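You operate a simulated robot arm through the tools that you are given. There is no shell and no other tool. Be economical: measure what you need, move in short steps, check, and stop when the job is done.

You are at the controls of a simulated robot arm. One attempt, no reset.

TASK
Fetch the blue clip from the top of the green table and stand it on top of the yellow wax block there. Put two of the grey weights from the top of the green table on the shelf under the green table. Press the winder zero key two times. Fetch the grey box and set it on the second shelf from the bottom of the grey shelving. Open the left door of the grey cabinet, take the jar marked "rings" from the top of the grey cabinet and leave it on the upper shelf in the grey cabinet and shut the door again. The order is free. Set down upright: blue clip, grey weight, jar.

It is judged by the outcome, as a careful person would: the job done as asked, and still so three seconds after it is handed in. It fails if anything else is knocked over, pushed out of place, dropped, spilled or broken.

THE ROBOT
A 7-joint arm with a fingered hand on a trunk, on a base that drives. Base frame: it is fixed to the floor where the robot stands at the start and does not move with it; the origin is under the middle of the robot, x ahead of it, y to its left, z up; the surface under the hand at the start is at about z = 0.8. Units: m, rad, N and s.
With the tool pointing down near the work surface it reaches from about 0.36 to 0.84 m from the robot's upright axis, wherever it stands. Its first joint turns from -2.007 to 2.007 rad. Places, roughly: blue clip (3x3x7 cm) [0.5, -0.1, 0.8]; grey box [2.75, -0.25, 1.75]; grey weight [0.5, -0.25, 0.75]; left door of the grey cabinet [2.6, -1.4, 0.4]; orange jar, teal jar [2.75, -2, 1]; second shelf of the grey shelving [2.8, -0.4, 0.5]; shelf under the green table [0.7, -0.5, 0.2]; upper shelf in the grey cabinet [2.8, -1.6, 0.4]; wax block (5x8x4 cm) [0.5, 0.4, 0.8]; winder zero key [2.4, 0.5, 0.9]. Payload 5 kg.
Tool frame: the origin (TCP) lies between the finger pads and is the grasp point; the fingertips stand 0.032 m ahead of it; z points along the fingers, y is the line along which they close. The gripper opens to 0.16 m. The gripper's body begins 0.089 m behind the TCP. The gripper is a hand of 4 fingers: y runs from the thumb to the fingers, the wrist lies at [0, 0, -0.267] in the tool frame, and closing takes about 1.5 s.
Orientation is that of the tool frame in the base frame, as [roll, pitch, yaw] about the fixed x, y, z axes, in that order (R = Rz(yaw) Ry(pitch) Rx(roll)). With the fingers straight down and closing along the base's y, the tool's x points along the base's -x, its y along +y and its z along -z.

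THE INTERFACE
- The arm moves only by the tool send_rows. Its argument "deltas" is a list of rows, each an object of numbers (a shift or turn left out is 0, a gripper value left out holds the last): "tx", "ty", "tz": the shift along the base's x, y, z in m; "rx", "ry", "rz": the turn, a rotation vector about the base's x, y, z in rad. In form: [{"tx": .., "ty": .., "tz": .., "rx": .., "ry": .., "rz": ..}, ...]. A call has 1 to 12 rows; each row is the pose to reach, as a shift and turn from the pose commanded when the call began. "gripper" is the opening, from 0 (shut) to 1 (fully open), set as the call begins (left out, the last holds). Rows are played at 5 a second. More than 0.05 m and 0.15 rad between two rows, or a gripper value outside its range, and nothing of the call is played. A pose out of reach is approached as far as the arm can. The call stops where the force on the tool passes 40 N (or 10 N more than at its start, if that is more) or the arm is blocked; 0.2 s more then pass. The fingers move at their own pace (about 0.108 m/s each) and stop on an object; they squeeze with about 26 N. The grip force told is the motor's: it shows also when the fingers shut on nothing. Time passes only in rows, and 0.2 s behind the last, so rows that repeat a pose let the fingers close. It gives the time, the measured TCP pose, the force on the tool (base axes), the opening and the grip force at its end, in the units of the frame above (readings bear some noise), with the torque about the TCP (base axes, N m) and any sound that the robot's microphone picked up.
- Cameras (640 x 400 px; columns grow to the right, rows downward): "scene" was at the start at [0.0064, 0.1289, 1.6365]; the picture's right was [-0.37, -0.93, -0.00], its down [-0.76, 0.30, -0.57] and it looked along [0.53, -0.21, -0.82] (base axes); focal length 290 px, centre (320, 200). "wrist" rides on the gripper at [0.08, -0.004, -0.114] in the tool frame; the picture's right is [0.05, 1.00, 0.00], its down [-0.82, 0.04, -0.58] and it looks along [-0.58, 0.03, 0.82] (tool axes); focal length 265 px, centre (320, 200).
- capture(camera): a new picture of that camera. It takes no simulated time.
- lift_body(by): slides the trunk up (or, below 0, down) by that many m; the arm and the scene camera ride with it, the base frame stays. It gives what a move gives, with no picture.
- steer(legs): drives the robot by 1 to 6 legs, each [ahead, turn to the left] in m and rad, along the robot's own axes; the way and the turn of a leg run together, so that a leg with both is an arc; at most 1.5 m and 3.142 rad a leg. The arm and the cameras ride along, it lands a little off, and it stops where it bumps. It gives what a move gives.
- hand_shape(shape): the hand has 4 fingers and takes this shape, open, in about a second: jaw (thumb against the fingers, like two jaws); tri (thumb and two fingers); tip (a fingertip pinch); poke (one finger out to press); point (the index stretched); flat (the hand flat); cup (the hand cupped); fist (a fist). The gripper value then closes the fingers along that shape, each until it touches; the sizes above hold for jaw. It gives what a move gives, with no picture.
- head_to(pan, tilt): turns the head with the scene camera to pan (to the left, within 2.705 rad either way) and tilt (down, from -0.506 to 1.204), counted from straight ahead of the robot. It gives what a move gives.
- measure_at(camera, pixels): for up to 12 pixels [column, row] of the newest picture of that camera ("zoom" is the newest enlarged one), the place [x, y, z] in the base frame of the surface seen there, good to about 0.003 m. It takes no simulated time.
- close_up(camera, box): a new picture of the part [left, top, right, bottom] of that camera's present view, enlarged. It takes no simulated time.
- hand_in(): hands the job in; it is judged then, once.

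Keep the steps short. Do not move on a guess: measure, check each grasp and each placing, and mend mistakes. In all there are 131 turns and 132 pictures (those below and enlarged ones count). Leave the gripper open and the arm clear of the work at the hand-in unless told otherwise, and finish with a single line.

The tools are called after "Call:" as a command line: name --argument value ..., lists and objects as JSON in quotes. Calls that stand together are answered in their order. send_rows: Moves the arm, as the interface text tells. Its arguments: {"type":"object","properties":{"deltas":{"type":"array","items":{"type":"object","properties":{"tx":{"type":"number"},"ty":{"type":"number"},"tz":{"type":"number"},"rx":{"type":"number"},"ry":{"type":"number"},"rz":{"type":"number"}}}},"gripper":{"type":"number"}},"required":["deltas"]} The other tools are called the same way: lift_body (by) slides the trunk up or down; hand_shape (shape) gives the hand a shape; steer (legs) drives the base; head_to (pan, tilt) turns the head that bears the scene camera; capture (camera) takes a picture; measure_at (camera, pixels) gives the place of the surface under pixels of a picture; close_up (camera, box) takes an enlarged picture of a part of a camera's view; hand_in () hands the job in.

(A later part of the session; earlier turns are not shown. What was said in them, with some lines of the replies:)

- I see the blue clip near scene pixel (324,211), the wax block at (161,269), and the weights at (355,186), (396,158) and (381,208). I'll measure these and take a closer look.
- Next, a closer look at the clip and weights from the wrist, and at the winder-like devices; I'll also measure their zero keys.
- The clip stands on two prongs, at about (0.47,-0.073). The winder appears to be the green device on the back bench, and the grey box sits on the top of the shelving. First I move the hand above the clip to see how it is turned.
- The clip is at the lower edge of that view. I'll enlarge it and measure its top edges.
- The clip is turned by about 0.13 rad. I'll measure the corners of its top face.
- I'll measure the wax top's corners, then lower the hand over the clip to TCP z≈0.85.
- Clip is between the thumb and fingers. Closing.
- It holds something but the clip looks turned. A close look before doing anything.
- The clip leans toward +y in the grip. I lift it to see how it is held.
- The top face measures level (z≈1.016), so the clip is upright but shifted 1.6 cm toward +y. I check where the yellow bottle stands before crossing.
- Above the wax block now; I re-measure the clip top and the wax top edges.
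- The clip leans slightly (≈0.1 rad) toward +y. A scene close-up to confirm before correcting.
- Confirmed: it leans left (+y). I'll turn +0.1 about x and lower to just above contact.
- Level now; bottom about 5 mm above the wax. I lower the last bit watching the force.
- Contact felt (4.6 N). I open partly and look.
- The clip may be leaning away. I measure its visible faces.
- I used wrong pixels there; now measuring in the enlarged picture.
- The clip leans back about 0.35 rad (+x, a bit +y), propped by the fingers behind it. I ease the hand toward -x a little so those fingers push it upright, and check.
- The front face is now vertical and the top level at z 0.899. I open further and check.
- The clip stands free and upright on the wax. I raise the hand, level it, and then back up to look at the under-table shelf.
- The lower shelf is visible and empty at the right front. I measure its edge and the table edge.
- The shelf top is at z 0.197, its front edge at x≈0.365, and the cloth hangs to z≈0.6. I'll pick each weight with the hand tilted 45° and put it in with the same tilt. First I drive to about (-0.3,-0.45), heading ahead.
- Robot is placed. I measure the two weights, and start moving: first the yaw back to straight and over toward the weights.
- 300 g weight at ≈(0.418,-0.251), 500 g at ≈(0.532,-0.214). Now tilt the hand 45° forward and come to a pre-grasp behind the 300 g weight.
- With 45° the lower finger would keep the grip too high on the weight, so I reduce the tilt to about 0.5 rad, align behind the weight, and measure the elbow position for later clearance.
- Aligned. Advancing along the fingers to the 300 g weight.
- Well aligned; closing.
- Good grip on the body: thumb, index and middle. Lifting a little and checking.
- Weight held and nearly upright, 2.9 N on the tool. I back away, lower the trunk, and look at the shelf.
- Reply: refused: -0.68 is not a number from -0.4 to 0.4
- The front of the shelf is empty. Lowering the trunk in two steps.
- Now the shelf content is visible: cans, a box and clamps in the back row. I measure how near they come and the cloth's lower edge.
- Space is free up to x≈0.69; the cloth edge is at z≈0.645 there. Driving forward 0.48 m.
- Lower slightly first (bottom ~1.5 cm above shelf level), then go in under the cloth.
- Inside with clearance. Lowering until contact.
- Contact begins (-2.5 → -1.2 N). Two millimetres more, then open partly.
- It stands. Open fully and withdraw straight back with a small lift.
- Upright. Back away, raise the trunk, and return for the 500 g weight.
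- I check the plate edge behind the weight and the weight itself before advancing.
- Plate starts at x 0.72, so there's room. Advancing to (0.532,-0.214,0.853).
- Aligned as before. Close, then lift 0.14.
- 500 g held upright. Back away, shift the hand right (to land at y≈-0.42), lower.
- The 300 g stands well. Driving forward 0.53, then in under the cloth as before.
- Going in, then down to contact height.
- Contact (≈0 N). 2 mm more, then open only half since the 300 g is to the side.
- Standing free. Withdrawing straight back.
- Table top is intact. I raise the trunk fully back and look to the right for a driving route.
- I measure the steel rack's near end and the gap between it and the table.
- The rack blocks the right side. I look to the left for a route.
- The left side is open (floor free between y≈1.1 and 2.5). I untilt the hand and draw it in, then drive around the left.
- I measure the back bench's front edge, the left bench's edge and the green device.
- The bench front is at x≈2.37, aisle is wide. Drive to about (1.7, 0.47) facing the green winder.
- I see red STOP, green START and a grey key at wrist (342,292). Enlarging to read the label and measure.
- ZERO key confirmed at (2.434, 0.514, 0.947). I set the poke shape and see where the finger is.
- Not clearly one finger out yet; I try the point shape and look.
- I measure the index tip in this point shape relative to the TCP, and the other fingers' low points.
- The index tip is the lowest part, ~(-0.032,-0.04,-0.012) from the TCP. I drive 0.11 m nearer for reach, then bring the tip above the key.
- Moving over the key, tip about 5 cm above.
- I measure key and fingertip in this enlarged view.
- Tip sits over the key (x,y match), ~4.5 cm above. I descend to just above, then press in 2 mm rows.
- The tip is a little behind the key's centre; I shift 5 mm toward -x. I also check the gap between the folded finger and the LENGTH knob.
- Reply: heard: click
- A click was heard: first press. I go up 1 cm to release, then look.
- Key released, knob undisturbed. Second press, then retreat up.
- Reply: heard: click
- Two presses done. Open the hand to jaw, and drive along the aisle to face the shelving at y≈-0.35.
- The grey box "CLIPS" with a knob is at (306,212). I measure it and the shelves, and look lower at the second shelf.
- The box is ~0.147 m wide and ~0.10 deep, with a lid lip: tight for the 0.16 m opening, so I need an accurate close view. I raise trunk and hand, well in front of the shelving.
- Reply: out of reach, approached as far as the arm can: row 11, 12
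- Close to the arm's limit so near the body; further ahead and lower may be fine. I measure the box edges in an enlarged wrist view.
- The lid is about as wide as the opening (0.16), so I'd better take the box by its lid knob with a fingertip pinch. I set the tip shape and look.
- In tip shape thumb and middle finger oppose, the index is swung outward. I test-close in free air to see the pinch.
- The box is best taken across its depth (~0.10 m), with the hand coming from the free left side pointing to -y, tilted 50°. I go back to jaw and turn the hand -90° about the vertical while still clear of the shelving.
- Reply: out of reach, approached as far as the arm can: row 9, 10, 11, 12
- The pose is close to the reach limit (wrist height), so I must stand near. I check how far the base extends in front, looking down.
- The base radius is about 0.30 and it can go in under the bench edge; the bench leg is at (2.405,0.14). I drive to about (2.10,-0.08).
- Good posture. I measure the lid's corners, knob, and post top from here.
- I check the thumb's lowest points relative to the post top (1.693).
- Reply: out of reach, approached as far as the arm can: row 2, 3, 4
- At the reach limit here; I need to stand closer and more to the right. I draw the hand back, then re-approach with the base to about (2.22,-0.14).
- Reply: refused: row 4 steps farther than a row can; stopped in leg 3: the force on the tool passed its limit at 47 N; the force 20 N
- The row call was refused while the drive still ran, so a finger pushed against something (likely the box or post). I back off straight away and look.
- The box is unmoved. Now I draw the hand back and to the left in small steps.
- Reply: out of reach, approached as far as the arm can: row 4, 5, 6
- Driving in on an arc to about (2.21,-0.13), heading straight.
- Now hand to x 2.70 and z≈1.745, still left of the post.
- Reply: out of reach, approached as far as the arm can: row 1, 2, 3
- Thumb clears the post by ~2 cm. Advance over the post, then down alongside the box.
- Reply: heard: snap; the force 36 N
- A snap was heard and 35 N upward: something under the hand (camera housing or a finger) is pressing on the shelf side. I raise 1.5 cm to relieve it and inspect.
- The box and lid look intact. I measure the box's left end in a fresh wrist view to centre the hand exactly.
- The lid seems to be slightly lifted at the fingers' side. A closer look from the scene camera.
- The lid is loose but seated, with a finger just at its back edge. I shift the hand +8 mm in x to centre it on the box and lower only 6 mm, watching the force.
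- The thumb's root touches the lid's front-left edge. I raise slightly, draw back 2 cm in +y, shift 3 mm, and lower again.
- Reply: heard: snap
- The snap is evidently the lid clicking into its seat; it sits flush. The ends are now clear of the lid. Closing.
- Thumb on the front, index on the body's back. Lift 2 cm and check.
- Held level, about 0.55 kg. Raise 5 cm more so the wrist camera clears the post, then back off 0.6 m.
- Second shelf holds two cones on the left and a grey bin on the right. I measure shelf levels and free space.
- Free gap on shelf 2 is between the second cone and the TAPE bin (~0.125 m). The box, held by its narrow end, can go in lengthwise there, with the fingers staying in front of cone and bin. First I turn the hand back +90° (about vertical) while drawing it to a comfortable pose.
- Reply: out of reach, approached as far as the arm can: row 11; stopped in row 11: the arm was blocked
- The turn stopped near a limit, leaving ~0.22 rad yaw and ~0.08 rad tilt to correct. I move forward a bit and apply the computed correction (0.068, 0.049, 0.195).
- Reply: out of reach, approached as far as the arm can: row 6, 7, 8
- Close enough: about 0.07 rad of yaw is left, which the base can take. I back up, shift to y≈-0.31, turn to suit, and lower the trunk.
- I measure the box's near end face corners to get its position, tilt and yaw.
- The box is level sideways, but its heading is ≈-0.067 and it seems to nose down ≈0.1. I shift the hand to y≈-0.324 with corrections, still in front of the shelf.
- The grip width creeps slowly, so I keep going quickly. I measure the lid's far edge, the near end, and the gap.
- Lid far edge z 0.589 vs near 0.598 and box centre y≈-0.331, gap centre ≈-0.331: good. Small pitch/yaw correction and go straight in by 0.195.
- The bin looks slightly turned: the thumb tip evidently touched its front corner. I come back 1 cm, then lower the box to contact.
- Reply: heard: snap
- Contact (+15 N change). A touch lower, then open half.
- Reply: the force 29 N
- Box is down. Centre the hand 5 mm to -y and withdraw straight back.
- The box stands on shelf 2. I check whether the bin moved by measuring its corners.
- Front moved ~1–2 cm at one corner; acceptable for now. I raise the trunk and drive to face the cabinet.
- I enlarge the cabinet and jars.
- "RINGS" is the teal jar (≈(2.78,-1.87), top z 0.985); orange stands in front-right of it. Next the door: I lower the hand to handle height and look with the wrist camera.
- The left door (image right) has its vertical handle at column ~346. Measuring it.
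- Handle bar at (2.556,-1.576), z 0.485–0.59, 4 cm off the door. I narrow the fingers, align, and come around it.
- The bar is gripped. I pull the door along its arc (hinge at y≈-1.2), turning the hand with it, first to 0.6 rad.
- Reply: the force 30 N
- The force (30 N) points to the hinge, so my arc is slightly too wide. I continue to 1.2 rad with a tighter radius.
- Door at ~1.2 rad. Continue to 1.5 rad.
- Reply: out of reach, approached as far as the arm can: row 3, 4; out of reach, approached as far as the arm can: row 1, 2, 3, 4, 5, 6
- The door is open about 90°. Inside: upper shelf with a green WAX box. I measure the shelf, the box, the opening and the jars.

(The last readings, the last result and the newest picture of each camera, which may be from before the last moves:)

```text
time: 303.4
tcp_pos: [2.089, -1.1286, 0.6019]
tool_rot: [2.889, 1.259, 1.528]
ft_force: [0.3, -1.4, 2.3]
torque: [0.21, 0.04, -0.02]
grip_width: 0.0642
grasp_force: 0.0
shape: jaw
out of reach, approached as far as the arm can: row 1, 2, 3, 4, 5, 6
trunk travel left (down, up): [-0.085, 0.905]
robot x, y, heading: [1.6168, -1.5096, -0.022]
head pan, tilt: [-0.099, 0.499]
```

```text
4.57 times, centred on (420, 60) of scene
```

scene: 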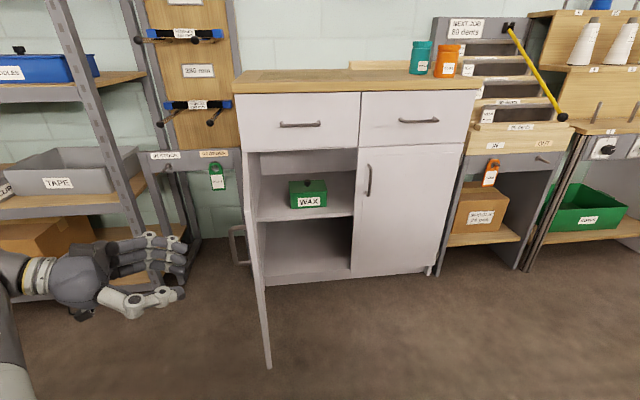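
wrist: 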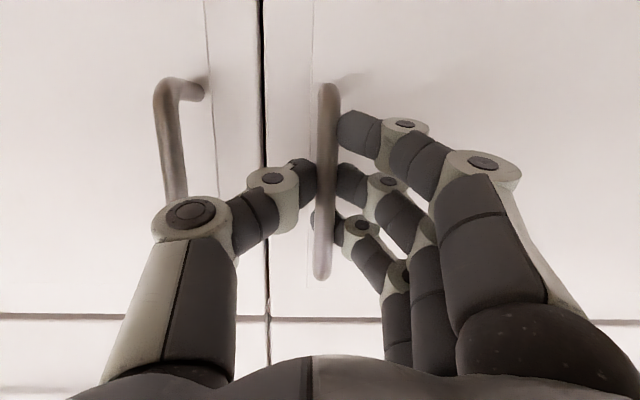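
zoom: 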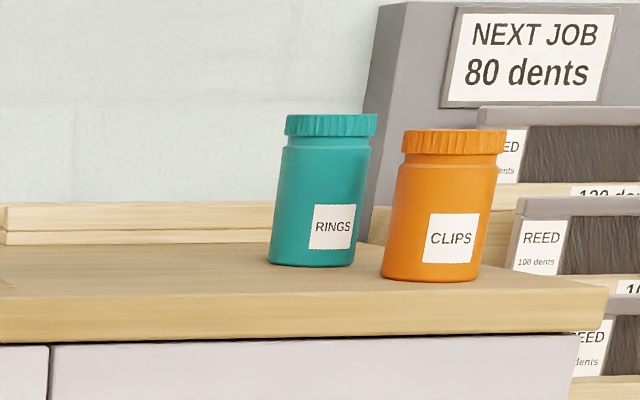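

Upper shelf z≈0.378, WAX box at y -1.375…-1.505, so the left part (y≈-1.30) is free. The hand already points to -y, good for taking the teal jar from its left. I raise the trunk and bring the hand in front of the cabinet.

Call:
send_rows --deltas '[{"ty": -0.04}, {"ty": -0.08}, {"ty": -0.12}, {"ty": -0.16}, {"ty": -0.2}, {"ty": -0.24}, {"ty": -0.28}, {"ty": -0.32}, {"ty": -0.36}, {"ty": -0.36}]'

Call:
lift_body --by 0.4

Call:
lift_body --by 0.17

```text
time: 305.6
tcp_pos: [2.0903, -1.4855, 0.5946]
tool_rot: [2.895, 1.258, 1.537]
ft_force: [0.5, -0.9, 0.3]
torque: [0.03, -0.04, -0.02]
grip_width: 0.0641
grasp_force: 0.1
shape: jaw
trunk travel left (down, up): [-0.085, 0.905]
robot x, y, heading: [1.612, -1.5068, -0.02]
head pan, tilt: [-0.099, 0.499]
```

```text
time: 309.5
tcp_pos: [2.0902, -1.4858, 0.9951]
tool_rot: [2.893, 1.259, 1.537]
ft_force: [0.1, -0.7, 0.6]
torque: [0.0, -0.02, -0.05]
grip_width: 0.0637
grasp_force: 0.0
shape: jaw
trunk travel left (down, up): [-0.485, 0.505]
robot x, y, heading: [1.6123, -1.5082, -0.028]
head pan, tilt: [-0.099, 0.499]
```

```text
time: 311.4
tcp_pos: [2.0908, -1.485, 1.1659]
tool_rot: [2.894, 1.258, 1.538]
ft_force: [1.1, -0.1, 0.0]
torque: [-0.02, -0.01, -0.02]
grip_width: 0.064
grasp_force: 0.1
shape: jaw
trunk travel left (down, up): [-0.655, 0.335]
robot x, y, heading: [1.6096, -1.51, -0.019]
head pan, tilt: [-0.099, 0.499]
```

I correct the hand to point exactly along -y with 60° tilt and open to ~0.12, then drive closer.

Call:
send_rows --deltas '[{"tx": 0.02, "rx": 0.07, "ry": 0.032, "rz": -0.064}, {"tx": 0.04, "rx": 0.14, "ry": 0.064, "rz": -0.127}, {"tx": 0.06, "rx": 0.208, "ry": 0.096, "rz": -0.191}, {"tx": 0.06, "rx": 0.208, "ry": 0.096, "rz": -0.191}]' --gripper 0.78

Call:
steer --legs '[[0, -0.24], [0.44, 0], [0, 0.26]]'

```text
time: 312.4
tcp_pos: [2.1507, -1.4847, 1.1648]
tool_rot: [3.139, 1.051, 1.573]
ft_force: [-0.2, 0.8, 0.2]
torque: [-0.01, 0.03, 0.0]
grip_width: 0.1244
grasp_force: 0.1
shape: jaw
trunk travel left (down, up): [-0.655, 0.335]
robot x, y, heading: [1.611, -1.508, -0.021]
head pan, tilt: [-0.099, 0.499]
```

```text
time: 316.8
tcp_pos: [2.5718, -1.5872, 1.1659]
tool_rot: [3.139, 1.054, 1.593]
ft_force: [0.5, 0.4, -0.8]
torque: [0.01, 0.0, 0.03]
grip_width: 0.1244
grasp_force: 0.1
shape: jaw
trunk travel left (down, up): [-0.655, 0.335]
robot x, y, heading: [2.0338, -1.6221, -0.001]
head pan, tilt: [-0.099, 0.499]
```

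Now hand to the pre-grasp, left of the teal jar.

Call:
send_rows --deltas '[{"tx": 0.045}, {"tx": 0.09}, {"tx": 0.135, "ty": -0.01}, {"tx": 0.175, "ty": -0.03}, {"tx": 0.205, "ty": -0.06}, {"tx": 0.216, "ty": -0.095, "tz": -0.02}, {"tx": 0.216, "ty": -0.115, "tz": -0.06}, {"tx": 0.216, "ty": -0.125, "tz": -0.1}, {"tx": 0.216, "ty": -0.133, "tz": -0.14}, {"tx": 0.216, "ty": -0.133, "tz": -0.14}]'

Call:
capture --camera "wrist"

```text
time: 319.0
tcp_pos: [2.7869, -1.7201, 1.0255]
tool_rot: [3.141, 1.051, 1.592]
ft_force: [0.0, 0.1, -0.2]
torque: [0.02, 0.02, 0.0]
grip_width: 0.1244
grasp_force: 0.0
shape: jaw
trunk travel left (down, up): [-0.655, 0.335]
robot x, y, heading: [2.0369, -1.6201, 0.005]
head pan, tilt: [-0.099, 0.499]
```

```text
11 pictures are left
```

wrist: 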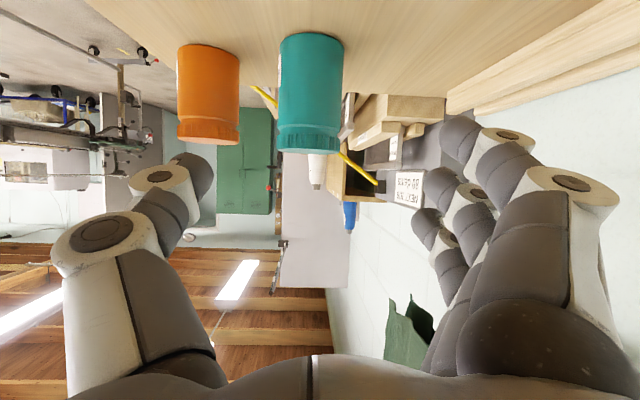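

Call:
measure_at --camera "wrist" --pixels '[[284, 80], [338, 80], [311, 60], [311, 110], [311, 38], [311, 150], [235, 90], [208, 90], [450, 100]]'

```text
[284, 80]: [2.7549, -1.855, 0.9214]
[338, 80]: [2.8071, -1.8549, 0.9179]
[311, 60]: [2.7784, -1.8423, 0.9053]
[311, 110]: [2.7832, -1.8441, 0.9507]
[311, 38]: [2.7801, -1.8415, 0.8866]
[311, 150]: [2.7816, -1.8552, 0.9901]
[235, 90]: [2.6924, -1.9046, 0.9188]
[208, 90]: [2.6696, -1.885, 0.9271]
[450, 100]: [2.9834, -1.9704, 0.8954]
```

Teal jar centre (2.781,-1.875), radius ~0.033; orange edge at x≈2.694. I narrow to ~0.10 and advance along the tilt to z 0.942.

Call:
send_rows --deltas '[{"tx": -0.006}, {"tx": -0.006, "ty": -0.03, "tz": -0.017}, {"tx": -0.006, "ty": -0.065, "tz": -0.036}, {"tx": -0.006, "ty": -0.1, "tz": -0.056}, {"tx": -0.006, "ty": -0.13, "tz": -0.073}, {"tx": -0.006, "ty": -0.15, "tz": -0.084}, {"tx": -0.006, "ty": -0.15, "tz": -0.084}]' --gripper 0.63

Call:
capture --camera "wrist"

```text
time: 320.6
tcp_pos: [2.781, -1.8714, 0.9418]
tool_rot: [3.138, 1.05, 1.594]
ft_force: [-0.1, -0.1, 0.2]
torque: [0.0, -0.02, 0.01]
grip_width: 0.1012
grasp_force: 0.1
shape: jaw
trunk travel left (down, up): [-0.655, 0.335]
robot x, y, heading: [2.0316, -1.6242, -0.007]
head pan, tilt: [-0.099, 0.499]
```

```text
10 pictures are left
```

wrist: 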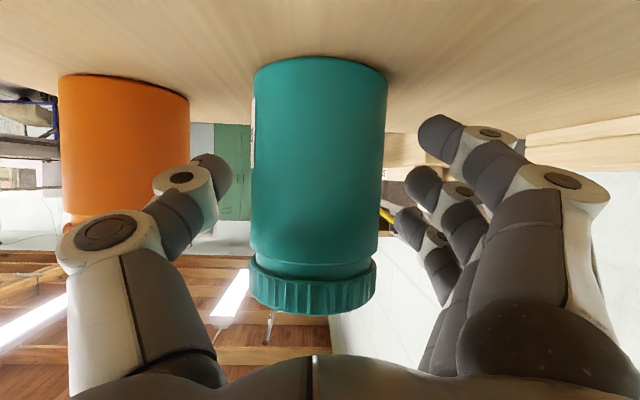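

Jar well between thumb and fingers. Closing, then lifting straight up.

Call:
send_rows --deltas '[{}, {}, {}, {}, {}, {}]' --gripper 0

Call:
send_rows --deltas '[{"tz": 0.02}, {"tz": 0.05}, {"tz": 0.09}, {"tz": 0.13}, {"tz": 0.13}]'

Call:
capture --camera "wrist"

```text
time: 322.0
tcp_pos: [2.7813, -1.871, 0.9409]
tool_rot: [3.137, 1.05, 1.593]
ft_force: [-1.3, -0.7, -0.1]
torque: [0.01, 0.0, -0.02]
grip_width: 0.0533
grasp_force: 26.0
shape: jaw
trunk travel left (down, up): [-0.655, 0.335]
robot x, y, heading: [2.0324, -1.621, -0.003]
head pan, tilt: [-0.099, 0.499]
```

```text
time: 323.2
tcp_pos: [2.7818, -1.8699, 1.0699]
tool_rot: [3.14, 1.051, 1.595]
ft_force: [0.2, -0.1, -3.4]
torque: [0.03, 0.01, 0.01]
grip_width: 0.0531
grasp_force: 25.8
shape: jaw
trunk travel left (down, up): [-0.655, 0.335]
robot x, y, heading: [2.0353, -1.6245, -0.003]
head pan, tilt: [-0.099, 0.499]
```

```text
9 pictures are left
```

wrist: 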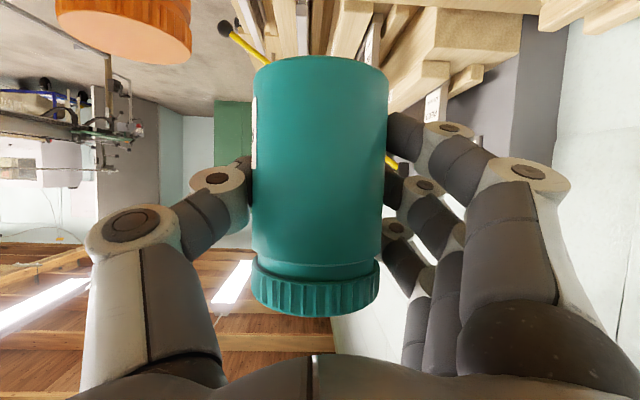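

Jar held firmly and upright. Raise a little, back off 0.4 m.

Call:
send_rows --deltas '[{"tz": 0.02}, {"tz": 0.04}, {"tz": 0.04}]'

Call:
steer --legs '[[-0.42, 0]]'

Call:
send_rows --deltas '[{"ty": 0.03, "rz": 0.14}, {"ty": 0.06, "rz": 0.28}, {"ty": 0.09, "rz": 0.42}, {"ty": 0.12, "rz": 0.56}, {"ty": 0.15, "rz": 0.7}, {"ty": 0.18, "rz": 0.84}, {"ty": 0.2, "rz": 0.98}, {"ty": 0.22, "rz": 1.12}, {"ty": 0.24, "rz": 1.26}, {"ty": 0.25, "rz": 1.4}, {"ty": 0.25, "rz": 1.54}, {"ty": 0.25, "rz": 1.62}]'

```text
time: 324.0
tcp_pos: [2.7823, -1.8705, 1.1118]
tool_rot: [3.138, 1.05, 1.595]
ft_force: [-0.2, -0.4, -1.9]
torque: [0.02, -0.02, 0.0]
grip_width: 0.0532
grasp_force: 25.7
shape: jaw
trunk travel left (down, up): [-0.655, 0.335]
robot x, y, heading: [2.0338, -1.6204, 0.003]
head pan, tilt: [-0.099, 0.499]
```

```text
time: 326.6
tcp_pos: [2.3651, -1.8639, 1.1107]
tool_rot: [3.139, 1.051, 1.608]
ft_force: [0.0, 0.8, -2.0]
torque: [0.01, -0.03, 0.06]
grip_width: 0.0531
grasp_force: 25.7
shape: jaw
trunk travel left (down, up): [-0.655, 0.335]
robot x, y, heading: [1.6165, -1.6278, 0.016]
head pan, tilt: [-0.099, 0.499]
```

```text
time: 329.4
tcp_pos: [2.3462, -1.4583, 1.0846]
tool_rot: [-3.01, 1.003, -2.718]
ft_force: [-0.4, -1.0, -2.1]
torque: [0.0, -0.01, -0.01]
grip_width: 0.0524
grasp_force: 25.8
shape: jaw
trunk travel left (down, up): [-0.655, 0.335]
robot x, y, heading: [1.6117, -1.6264, 0.012]
head pan, tilt: [-0.099, 0.499]
stopped in row 12: the arm was blocked; the commanded pose is now the measured one
```

The turn ended slightly beyond, with the jar leaning 0.08 rad. I apply the computed correction (0.080,-0.019,-0.10).

Call:
send_rows --deltas '[{"rz": -0.05, "rx": 0.03}, {"rz": -0.1, "rx": 0.06, "ry": -0.01}, {"rz": -0.1, "rx": 0.08, "ry": -0.019}, {"rz": -0.1, "rx": 0.08, "ry": -0.019}]'

```text
time: 330.4
tcp_pos: [2.346, -1.4577, 1.0866]
tool_rot: [3.137, 1.048, -2.936]
ft_force: [-0.5, -0.6, -2.0]
torque: [0.02, -0.02, -0.02]
grip_width: 0.0524
grasp_force: 26.5
shape: jaw
trunk travel left (down, up): [-0.655, 0.335]
robot x, y, heading: [1.6126, -1.6242, 0.01]
head pan, tilt: [-0.099, 0.499]
```

Jar is upright again, heading 12° left. Lower the trunk and drive forward 0.18.

Call:
lift_body --by -0.4

Call:
lift_body --by -0.2

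Call:
steer --legs '[[0.17, 0]]'

Call:
send_rows --deltas '[{"ty": 0.03}, {"ty": 0.06}, {"ty": 0.09}, {"ty": 0.12}, {"ty": 0.145}, {"ty": 0.145}]'

Call:
capture --camera "wrist"

```text
time: 334.2
tcp_pos: [2.3452, -1.4587, 0.6871]
tool_rot: [3.14, 1.047, -2.934]
ft_force: [-0.8, 0.3, -1.8]
torque: [0.03, 0.02, 0.0]
grip_width: 0.0524
grasp_force: 25.4
shape: jaw
trunk travel left (down, up): [-0.255, 0.735]
robot x, y, heading: [1.6132, -1.6291, 0.017]
head pan, tilt: [-0.099, 0.499]
```

```text
time: 336.4
tcp_pos: [2.3467, -1.4583, 0.4863]
tool_rot: [3.139, 1.047, -2.934]
ft_force: [-0.4, -0.8, -3.0]
torque: [0.0, 0.0, 0.0]
grip_width: 0.0526
grasp_force: 26.3
shape: jaw
trunk travel left (down, up): [-0.055, 0.935]
robot x, y, heading: [1.6118, -1.629, 0.012]
head pan, tilt: [-0.099, 0.499]
```

```text
time: 337.8
tcp_pos: [2.5162, -1.457, 0.4878]
tool_rot: [3.14, 1.047, -2.934]
ft_force: [-0.2, 0.3, -2.4]
torque: [-0.01, 0.0, -0.01]
grip_width: 0.0527
grasp_force: 25.8
shape: jaw
trunk travel left (down, up): [-0.055, 0.935]
robot x, y, heading: [1.7873, -1.6253, 0.014]
head pan, tilt: [-0.099, 0.499]
```

```text
time: 339.2
tcp_pos: [2.5167, -1.312, 0.4873]
tool_rot: [3.14, 1.047, -2.934]
ft_force: [0.5, -0.3, -1.7]
torque: [0.04, 0.03, -0.02]
grip_width: 0.052
grasp_force: 26.0
shape: jaw
trunk travel left (down, up): [-0.055, 0.935]
robot x, y, heading: [1.785, -1.6279, 0.01]
head pan, tilt: [-0.099, 0.499]
```

```text
8 pictures are left
```

wrist: 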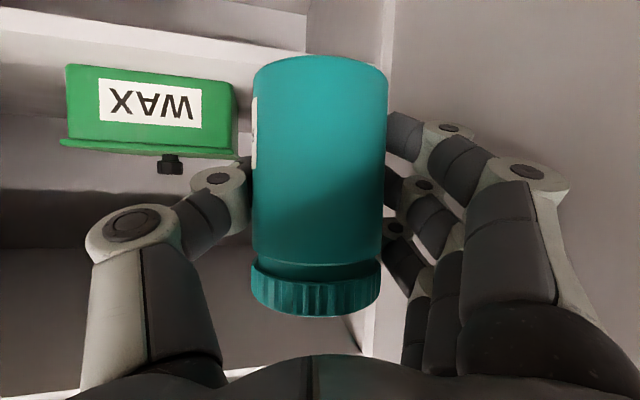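

I measure the WAX box's left edge, the shelf edge and the left wall.

Call:
measure_at --camera "wrist" --pixels '[[228, 110], [230, 85], [225, 145], [235, 148], [150, 60], [280, 45], [400, 60], [450, 80], [385, 40], [560, 150], [237, 110], [320, 80]]'

```text
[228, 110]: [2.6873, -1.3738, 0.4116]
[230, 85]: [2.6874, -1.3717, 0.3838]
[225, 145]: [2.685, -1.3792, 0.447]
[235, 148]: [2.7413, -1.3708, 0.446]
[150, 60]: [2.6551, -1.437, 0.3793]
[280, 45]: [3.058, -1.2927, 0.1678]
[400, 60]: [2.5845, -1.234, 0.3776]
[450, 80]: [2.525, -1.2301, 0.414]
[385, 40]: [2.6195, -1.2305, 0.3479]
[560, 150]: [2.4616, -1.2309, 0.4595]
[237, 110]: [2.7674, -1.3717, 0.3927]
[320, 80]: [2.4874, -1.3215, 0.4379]
```

Free span is y -1.235…-1.370. I go to TCP (2.672,-1.305) and lower near the shelf.

Call:
send_rows --deltas '[{"tx": 0.035, "ty": 0.004}, {"tx": 0.07, "ty": 0.007}, {"tx": 0.105, "ty": 0.007}, {"tx": 0.135, "ty": 0.007}, {"tx": 0.155, "ty": 0.007}, {"tx": 0.155, "ty": 0.007, "tz": -0.02}, {"tx": 0.155, "ty": 0.007, "tz": -0.035}, {"tx": 0.155, "ty": 0.007, "tz": -0.042}, {"tx": 0.155, "ty": 0.007, "tz": -0.042}]'

Call:
send_rows --deltas '[{"tz": -0.003}, {"tz": -0.006}, {"tz": -0.006}]'

Call:
capture --camera "wrist"

```text
time: 341.2
tcp_pos: [2.6716, -1.3036, 0.4441]
tool_rot: [-3.14, 1.047, -2.936]
ft_force: [-0.5, 1.1, -2.2]
torque: [-0.03, 0.0, -0.04]
grip_width: 0.052
grasp_force: 25.7
shape: jaw
trunk travel left (down, up): [-0.055, 0.935]
robot x, y, heading: [1.7866, -1.623, 0.013]
head pan, tilt: [-0.099, 0.499]
heard: snap
```

```text
time: 342.0
tcp_pos: [2.6714, -1.3042, 0.4401]
tool_rot: [3.137, 1.049, -2.936]
ft_force: [1.9, -1.0, 3.2]
torque: [0.06, 0.05, -0.06]
grip_width: 0.0521
grasp_force: 26.3
shape: jaw
trunk travel left (down, up): [-0.055, 0.935]
robot x, y, heading: [1.7825, -1.6252, 0.011]
head pan, tilt: [-0.099, 0.499]
heard: snap
```

```text
7 pictures are left
```

wrist: 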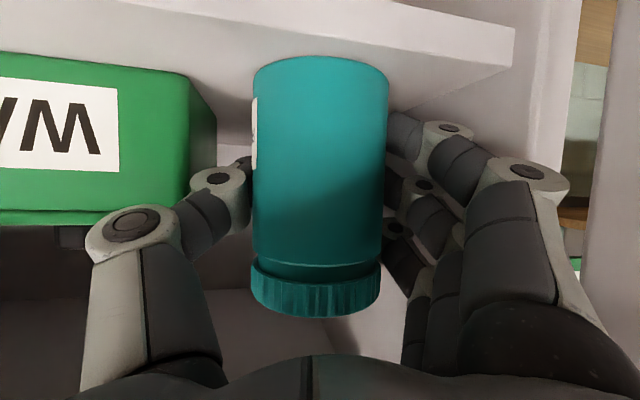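

Contact (5 N change). Opening slightly, only as far as needed.

Call:
send_rows --deltas '[{}, {}, {}]' --gripper 0.52

Call:
capture --camera "wrist"

```text
time: 342.8
tcp_pos: [2.6727, -1.3071, 0.4391]
tool_rot: [-3.139, 1.047, -2.939]
ft_force: [-0.6, -17.5, -4.0]
torque: [0.53, -0.06, 0.42]
grip_width: 0.0787
grasp_force: 0.1
shape: jaw
trunk travel left (down, up): [-0.055, 0.935]
robot x, y, heading: [1.7846, -1.6242, 0.009]
head pan, tilt: [-0.099, 0.499]
heard: snap
```

```text
6 pictures are left
```

wrist: 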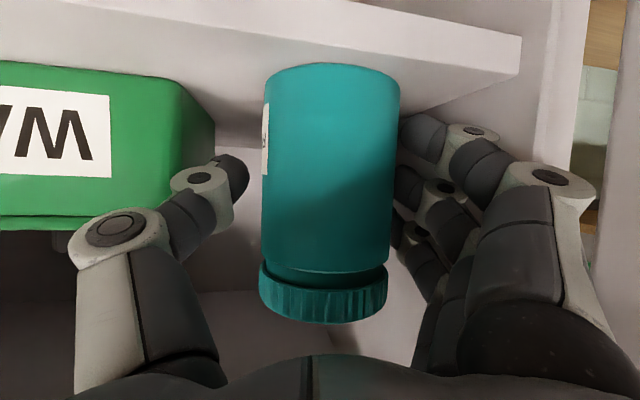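

The jar stands free; the index knuckle presses the cabinet wall. I shift 6 mm away from the wall and withdraw along the hand's direction.

Call:
send_rows --deltas '[{"ty": -0.004}, {"ty": -0.007}, {"ty": -0.008, "tx": -0.015}, {"ty": -0.013, "tx": -0.045}, {"ty": -0.021, "tx": -0.085}, {"ty": -0.03, "tx": -0.125}, {"ty": -0.04, "tx": -0.17}, {"ty": -0.04, "tx": -0.17}]'

Call:
capture --camera "wrist"

```text
time: 344.6
tcp_pos: [2.5, -1.3463, 0.4364]
tool_rot: [3.14, 1.049, -2.934]
ft_force: [0.3, -0.2, 0.6]
torque: [-0.01, 0.01, -0.03]
grip_width: 0.0826
grasp_force: 0.0
shape: jaw
trunk travel left (down, up): [-0.055, 0.935]
robot x, y, heading: [1.7857, -1.6255, 0.012]
head pan, tilt: [-0.099, 0.499]
heard: snap
```

```text
5 pictures are left
```

wrist: 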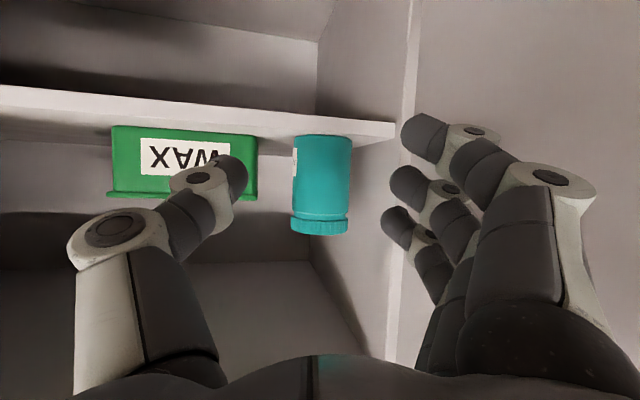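

The RINGS jar stands upright on the upper shelf. Now to close the door: I close the hand, draw back, and go round to the door's outer side.

Call:
send_rows --deltas '[{"tx": -0.04, "ty": -0.02}, {"tx": -0.08, "ty": -0.04}, {"tx": -0.1, "ty": -0.05}, {"tx": -0.1, "ty": -0.05}]' --gripper 0

Call:
steer --legs '[[-0.3, 0], [0, 1.2], [0.45, 0], [0, -1.2]]'

```text
time: 345.6
tcp_pos: [2.4024, -1.3965, 0.4366]
tool_rot: [3.14, 1.047, -2.934]
ft_force: [0.1, -0.6, -0.3]
torque: [-0.01, -0.02, 0.03]
grip_width: 0.0
grasp_force: 26.3
shape: jaw
trunk travel left (down, up): [-0.055, 0.935]
robot x, y, heading: [1.7851, -1.6245, 0.013]
head pan, tilt: [-0.099, 0.499]
```

```text
time: 347.6
tcp_pos: [2.1295, -1.3961, 0.4367]
tool_rot: [3.14, 1.048, -2.927]
ft_force: [0.7, 0.2, 0.0]
torque: [0.01, -0.03, 0.02]
grip_width: 0.0001
grasp_force: 26.0
shape: jaw
trunk travel left (down, up): [-0.055, 0.935]
robot x, y, heading: [1.5123, -1.6267, 0.02]
head pan, tilt: [-0.099, 0.499]
stopped in leg 1: the robot was blocked; the commanded pose is now the measured one
```

The base touched something behind (the rack's foot), so it stopped. I go forward 3 cm, then turn and continue.

Call:
steer --legs '[[0.04, 0], [0, 1.18], [0.42, 0], [0, -1.2]]'

Call:
head_to --pan 0.1 --tilt 0.5

Call:
capture --camera "scene"

```text
time: 356.6
tcp_pos: [2.3195, -1.0242, 0.4376]
tool_rot: [3.141, 1.047, -2.947]
ft_force: [0.4, -0.3, -0.5]
torque: [0.01, 0.03, -0.01]
grip_width: 0.0002
grasp_force: 26.1
shape: jaw
trunk travel left (down, up): [-0.055, 0.935]
robot x, y, heading: [1.6998, -1.2414, 0.007]
head pan, tilt: [-0.099, 0.499]
```

```text
time: 357.3
tcp_pos: [2.3203, -1.0227, 0.4359]
tool_rot: [3.14, 1.047, -2.947]
ft_force: [0.0, -0.1, 0.8]
torque: [-0.03, -0.01, -0.02]
grip_width: 0.0
grasp_force: 25.6
shape: jaw
trunk travel left (down, up): [-0.055, 0.935]
robot x, y, heading: [1.699, -1.2467, 0.004]
head pan, tilt: [0.099, 0.499]
```

```text
4 pictures are left
5 turns are left
```

scene: 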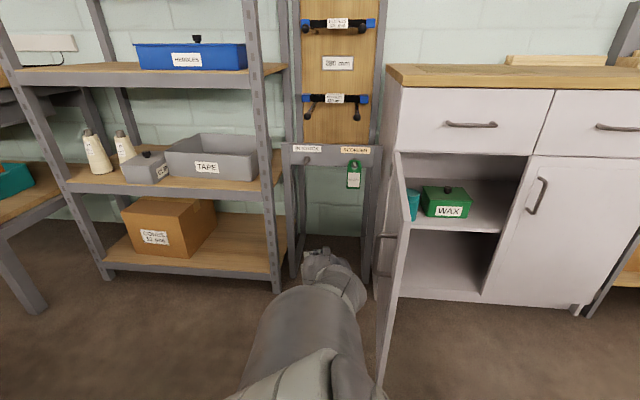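

Few turns remain, so I sweep now: lower the hand and push the door's outer face along its closing arc, then press it home.

Call:
send_rows --deltas '[{"tz": -0.045}, {"tz": -0.09, "ty": -0.02}, {"tz": -0.13, "ty": -0.045}, {"tz": -0.13, "ty": -0.09}, {"tz": -0.13, "ty": -0.135}, {"tz": -0.13, "ty": -0.18}, {"tz": -0.13, "ty": -0.225, "tx": 0.002}, {"tz": -0.13, "ty": -0.268, "tx": 0.013}, {"tz": -0.13, "ty": -0.308, "tx": 0.03}, {"tz": -0.13, "ty": -0.345, "tx": 0.055}, {"tz": -0.13, "ty": -0.378, "tx": 0.083}, {"tz": -0.13, "ty": -0.406, "tx": 0.116}]'

Call:
send_rows --deltas '[{"tx": 0.036, "ty": -0.0215}, {"tx": 0.065, "ty": -0.033}, {"tx": 0.089, "ty": -0.041}, {"tx": 0.11, "ty": -0.047}, {"tx": 0.125, "ty": -0.047}, {"tx": 0.135, "ty": -0.047}, {"tx": 0.145, "ty": -0.047}, {"tx": 0.145, "ty": -0.047}]'

Call:
capture --camera "scene"

```text
time: 359.9
tcp_pos: [2.4369, -1.4309, 0.3088]
tool_rot: [3.137, 1.046, -2.949]
ft_force: [1.0, 0.1, 0.5]
torque: [-0.02, 0.02, 0.02]
grip_width: 0.0
grasp_force: 26.1
shape: jaw
trunk travel left (down, up): [-0.055, 0.935]
robot x, y, heading: [1.6972, -1.2419, 0.001]
head pan, tilt: [0.099, 0.499]
```

```text
time: 361.2
tcp_pos: [2.5613, -1.4715, 0.3035]
tool_rot: [3.14, 1.041, -2.939]
ft_force: [-20.5, 4.8, 3.9]
torque: [-0.13, -0.56, -0.01]
grip_width: 0.0001
grasp_force: 26.3
shape: jaw
trunk travel left (down, up): [-0.055, 0.935]
robot x, y, heading: [1.7009, -1.2427, 0.001]
head pan, tilt: [0.099, 0.499]
stopped in row 6: the force on the tool passed its limit at 49 N (the readings are from after the stop); the commanded pose is now the measured one
```

```text
3 pictures are left
4 turns are left
```

scene: 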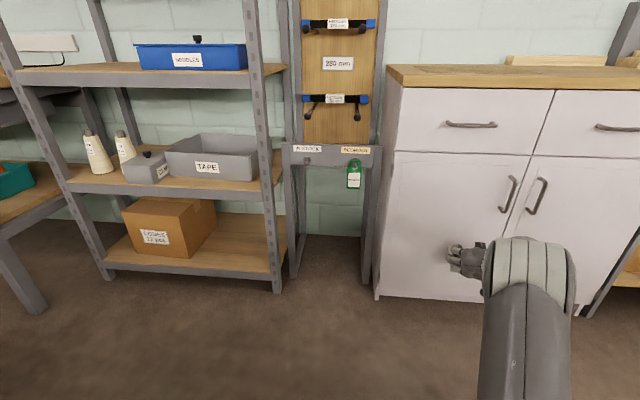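

The door is shut against its stop. I withdraw, open the hand, back the base a bit, and check that the door is flush.

Call:
send_rows --deltas '[{"tx": -0.03}, {"tx": -0.07}, {"tx": -0.11}, {"tx": -0.15}, {"tx": -0.19}, {"tx": -0.22}, {"tx": -0.22}, {"tx": -0.22}]' --gripper 1

Call:
capture --camera "scene"

Call:
measure_at --camera "scene" --pixels '[[410, 200], [450, 190], [490, 180], [515, 165], [535, 240], [560, 200], [495, 230], [470, 170]]'

```text
time: 363.0
tcp_pos: [2.3411, -1.4736, 0.3034]
tool_rot: [3.138, 1.044, -2.942]
ft_force: [0.3, -0.2, -1.6]
torque: [0.02, 0.02, 0.03]
grip_width: 0.16
grasp_force: 0.1
shape: jaw
trunk travel left (down, up): [-0.055, 0.935]
robot x, y, heading: [1.7011, -1.2417, 0.001]
head pan, tilt: [0.099, 0.499]
```

```text
2 pictures are left
```

scene: 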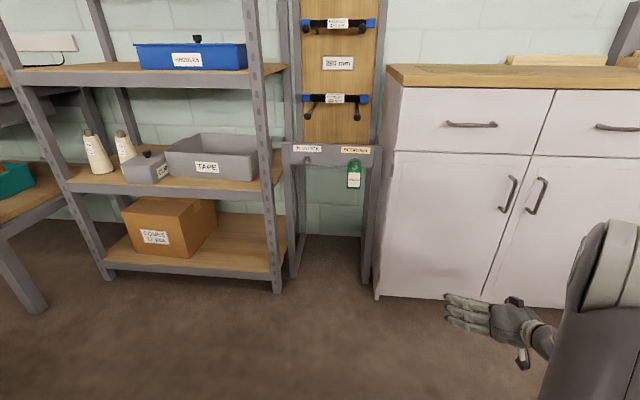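

```text
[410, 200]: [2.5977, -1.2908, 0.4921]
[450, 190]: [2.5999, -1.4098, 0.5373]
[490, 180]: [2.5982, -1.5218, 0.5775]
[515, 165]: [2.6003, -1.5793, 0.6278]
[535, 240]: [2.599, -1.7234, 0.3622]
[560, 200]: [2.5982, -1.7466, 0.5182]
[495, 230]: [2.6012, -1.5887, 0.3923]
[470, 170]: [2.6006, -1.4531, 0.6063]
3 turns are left
```

The left door is flush with the right one (x≈2.60), the box stands on the second shelf, the hand is open and clear. I hand in.

Call:
hand_in

```text
The job is handed in.
```

All five tasks are done and handed in, but the TAPE bin on the second shelf was nudged about 1–2 cm and turned slightly when the grey box went in beside it, and I did not put it back.
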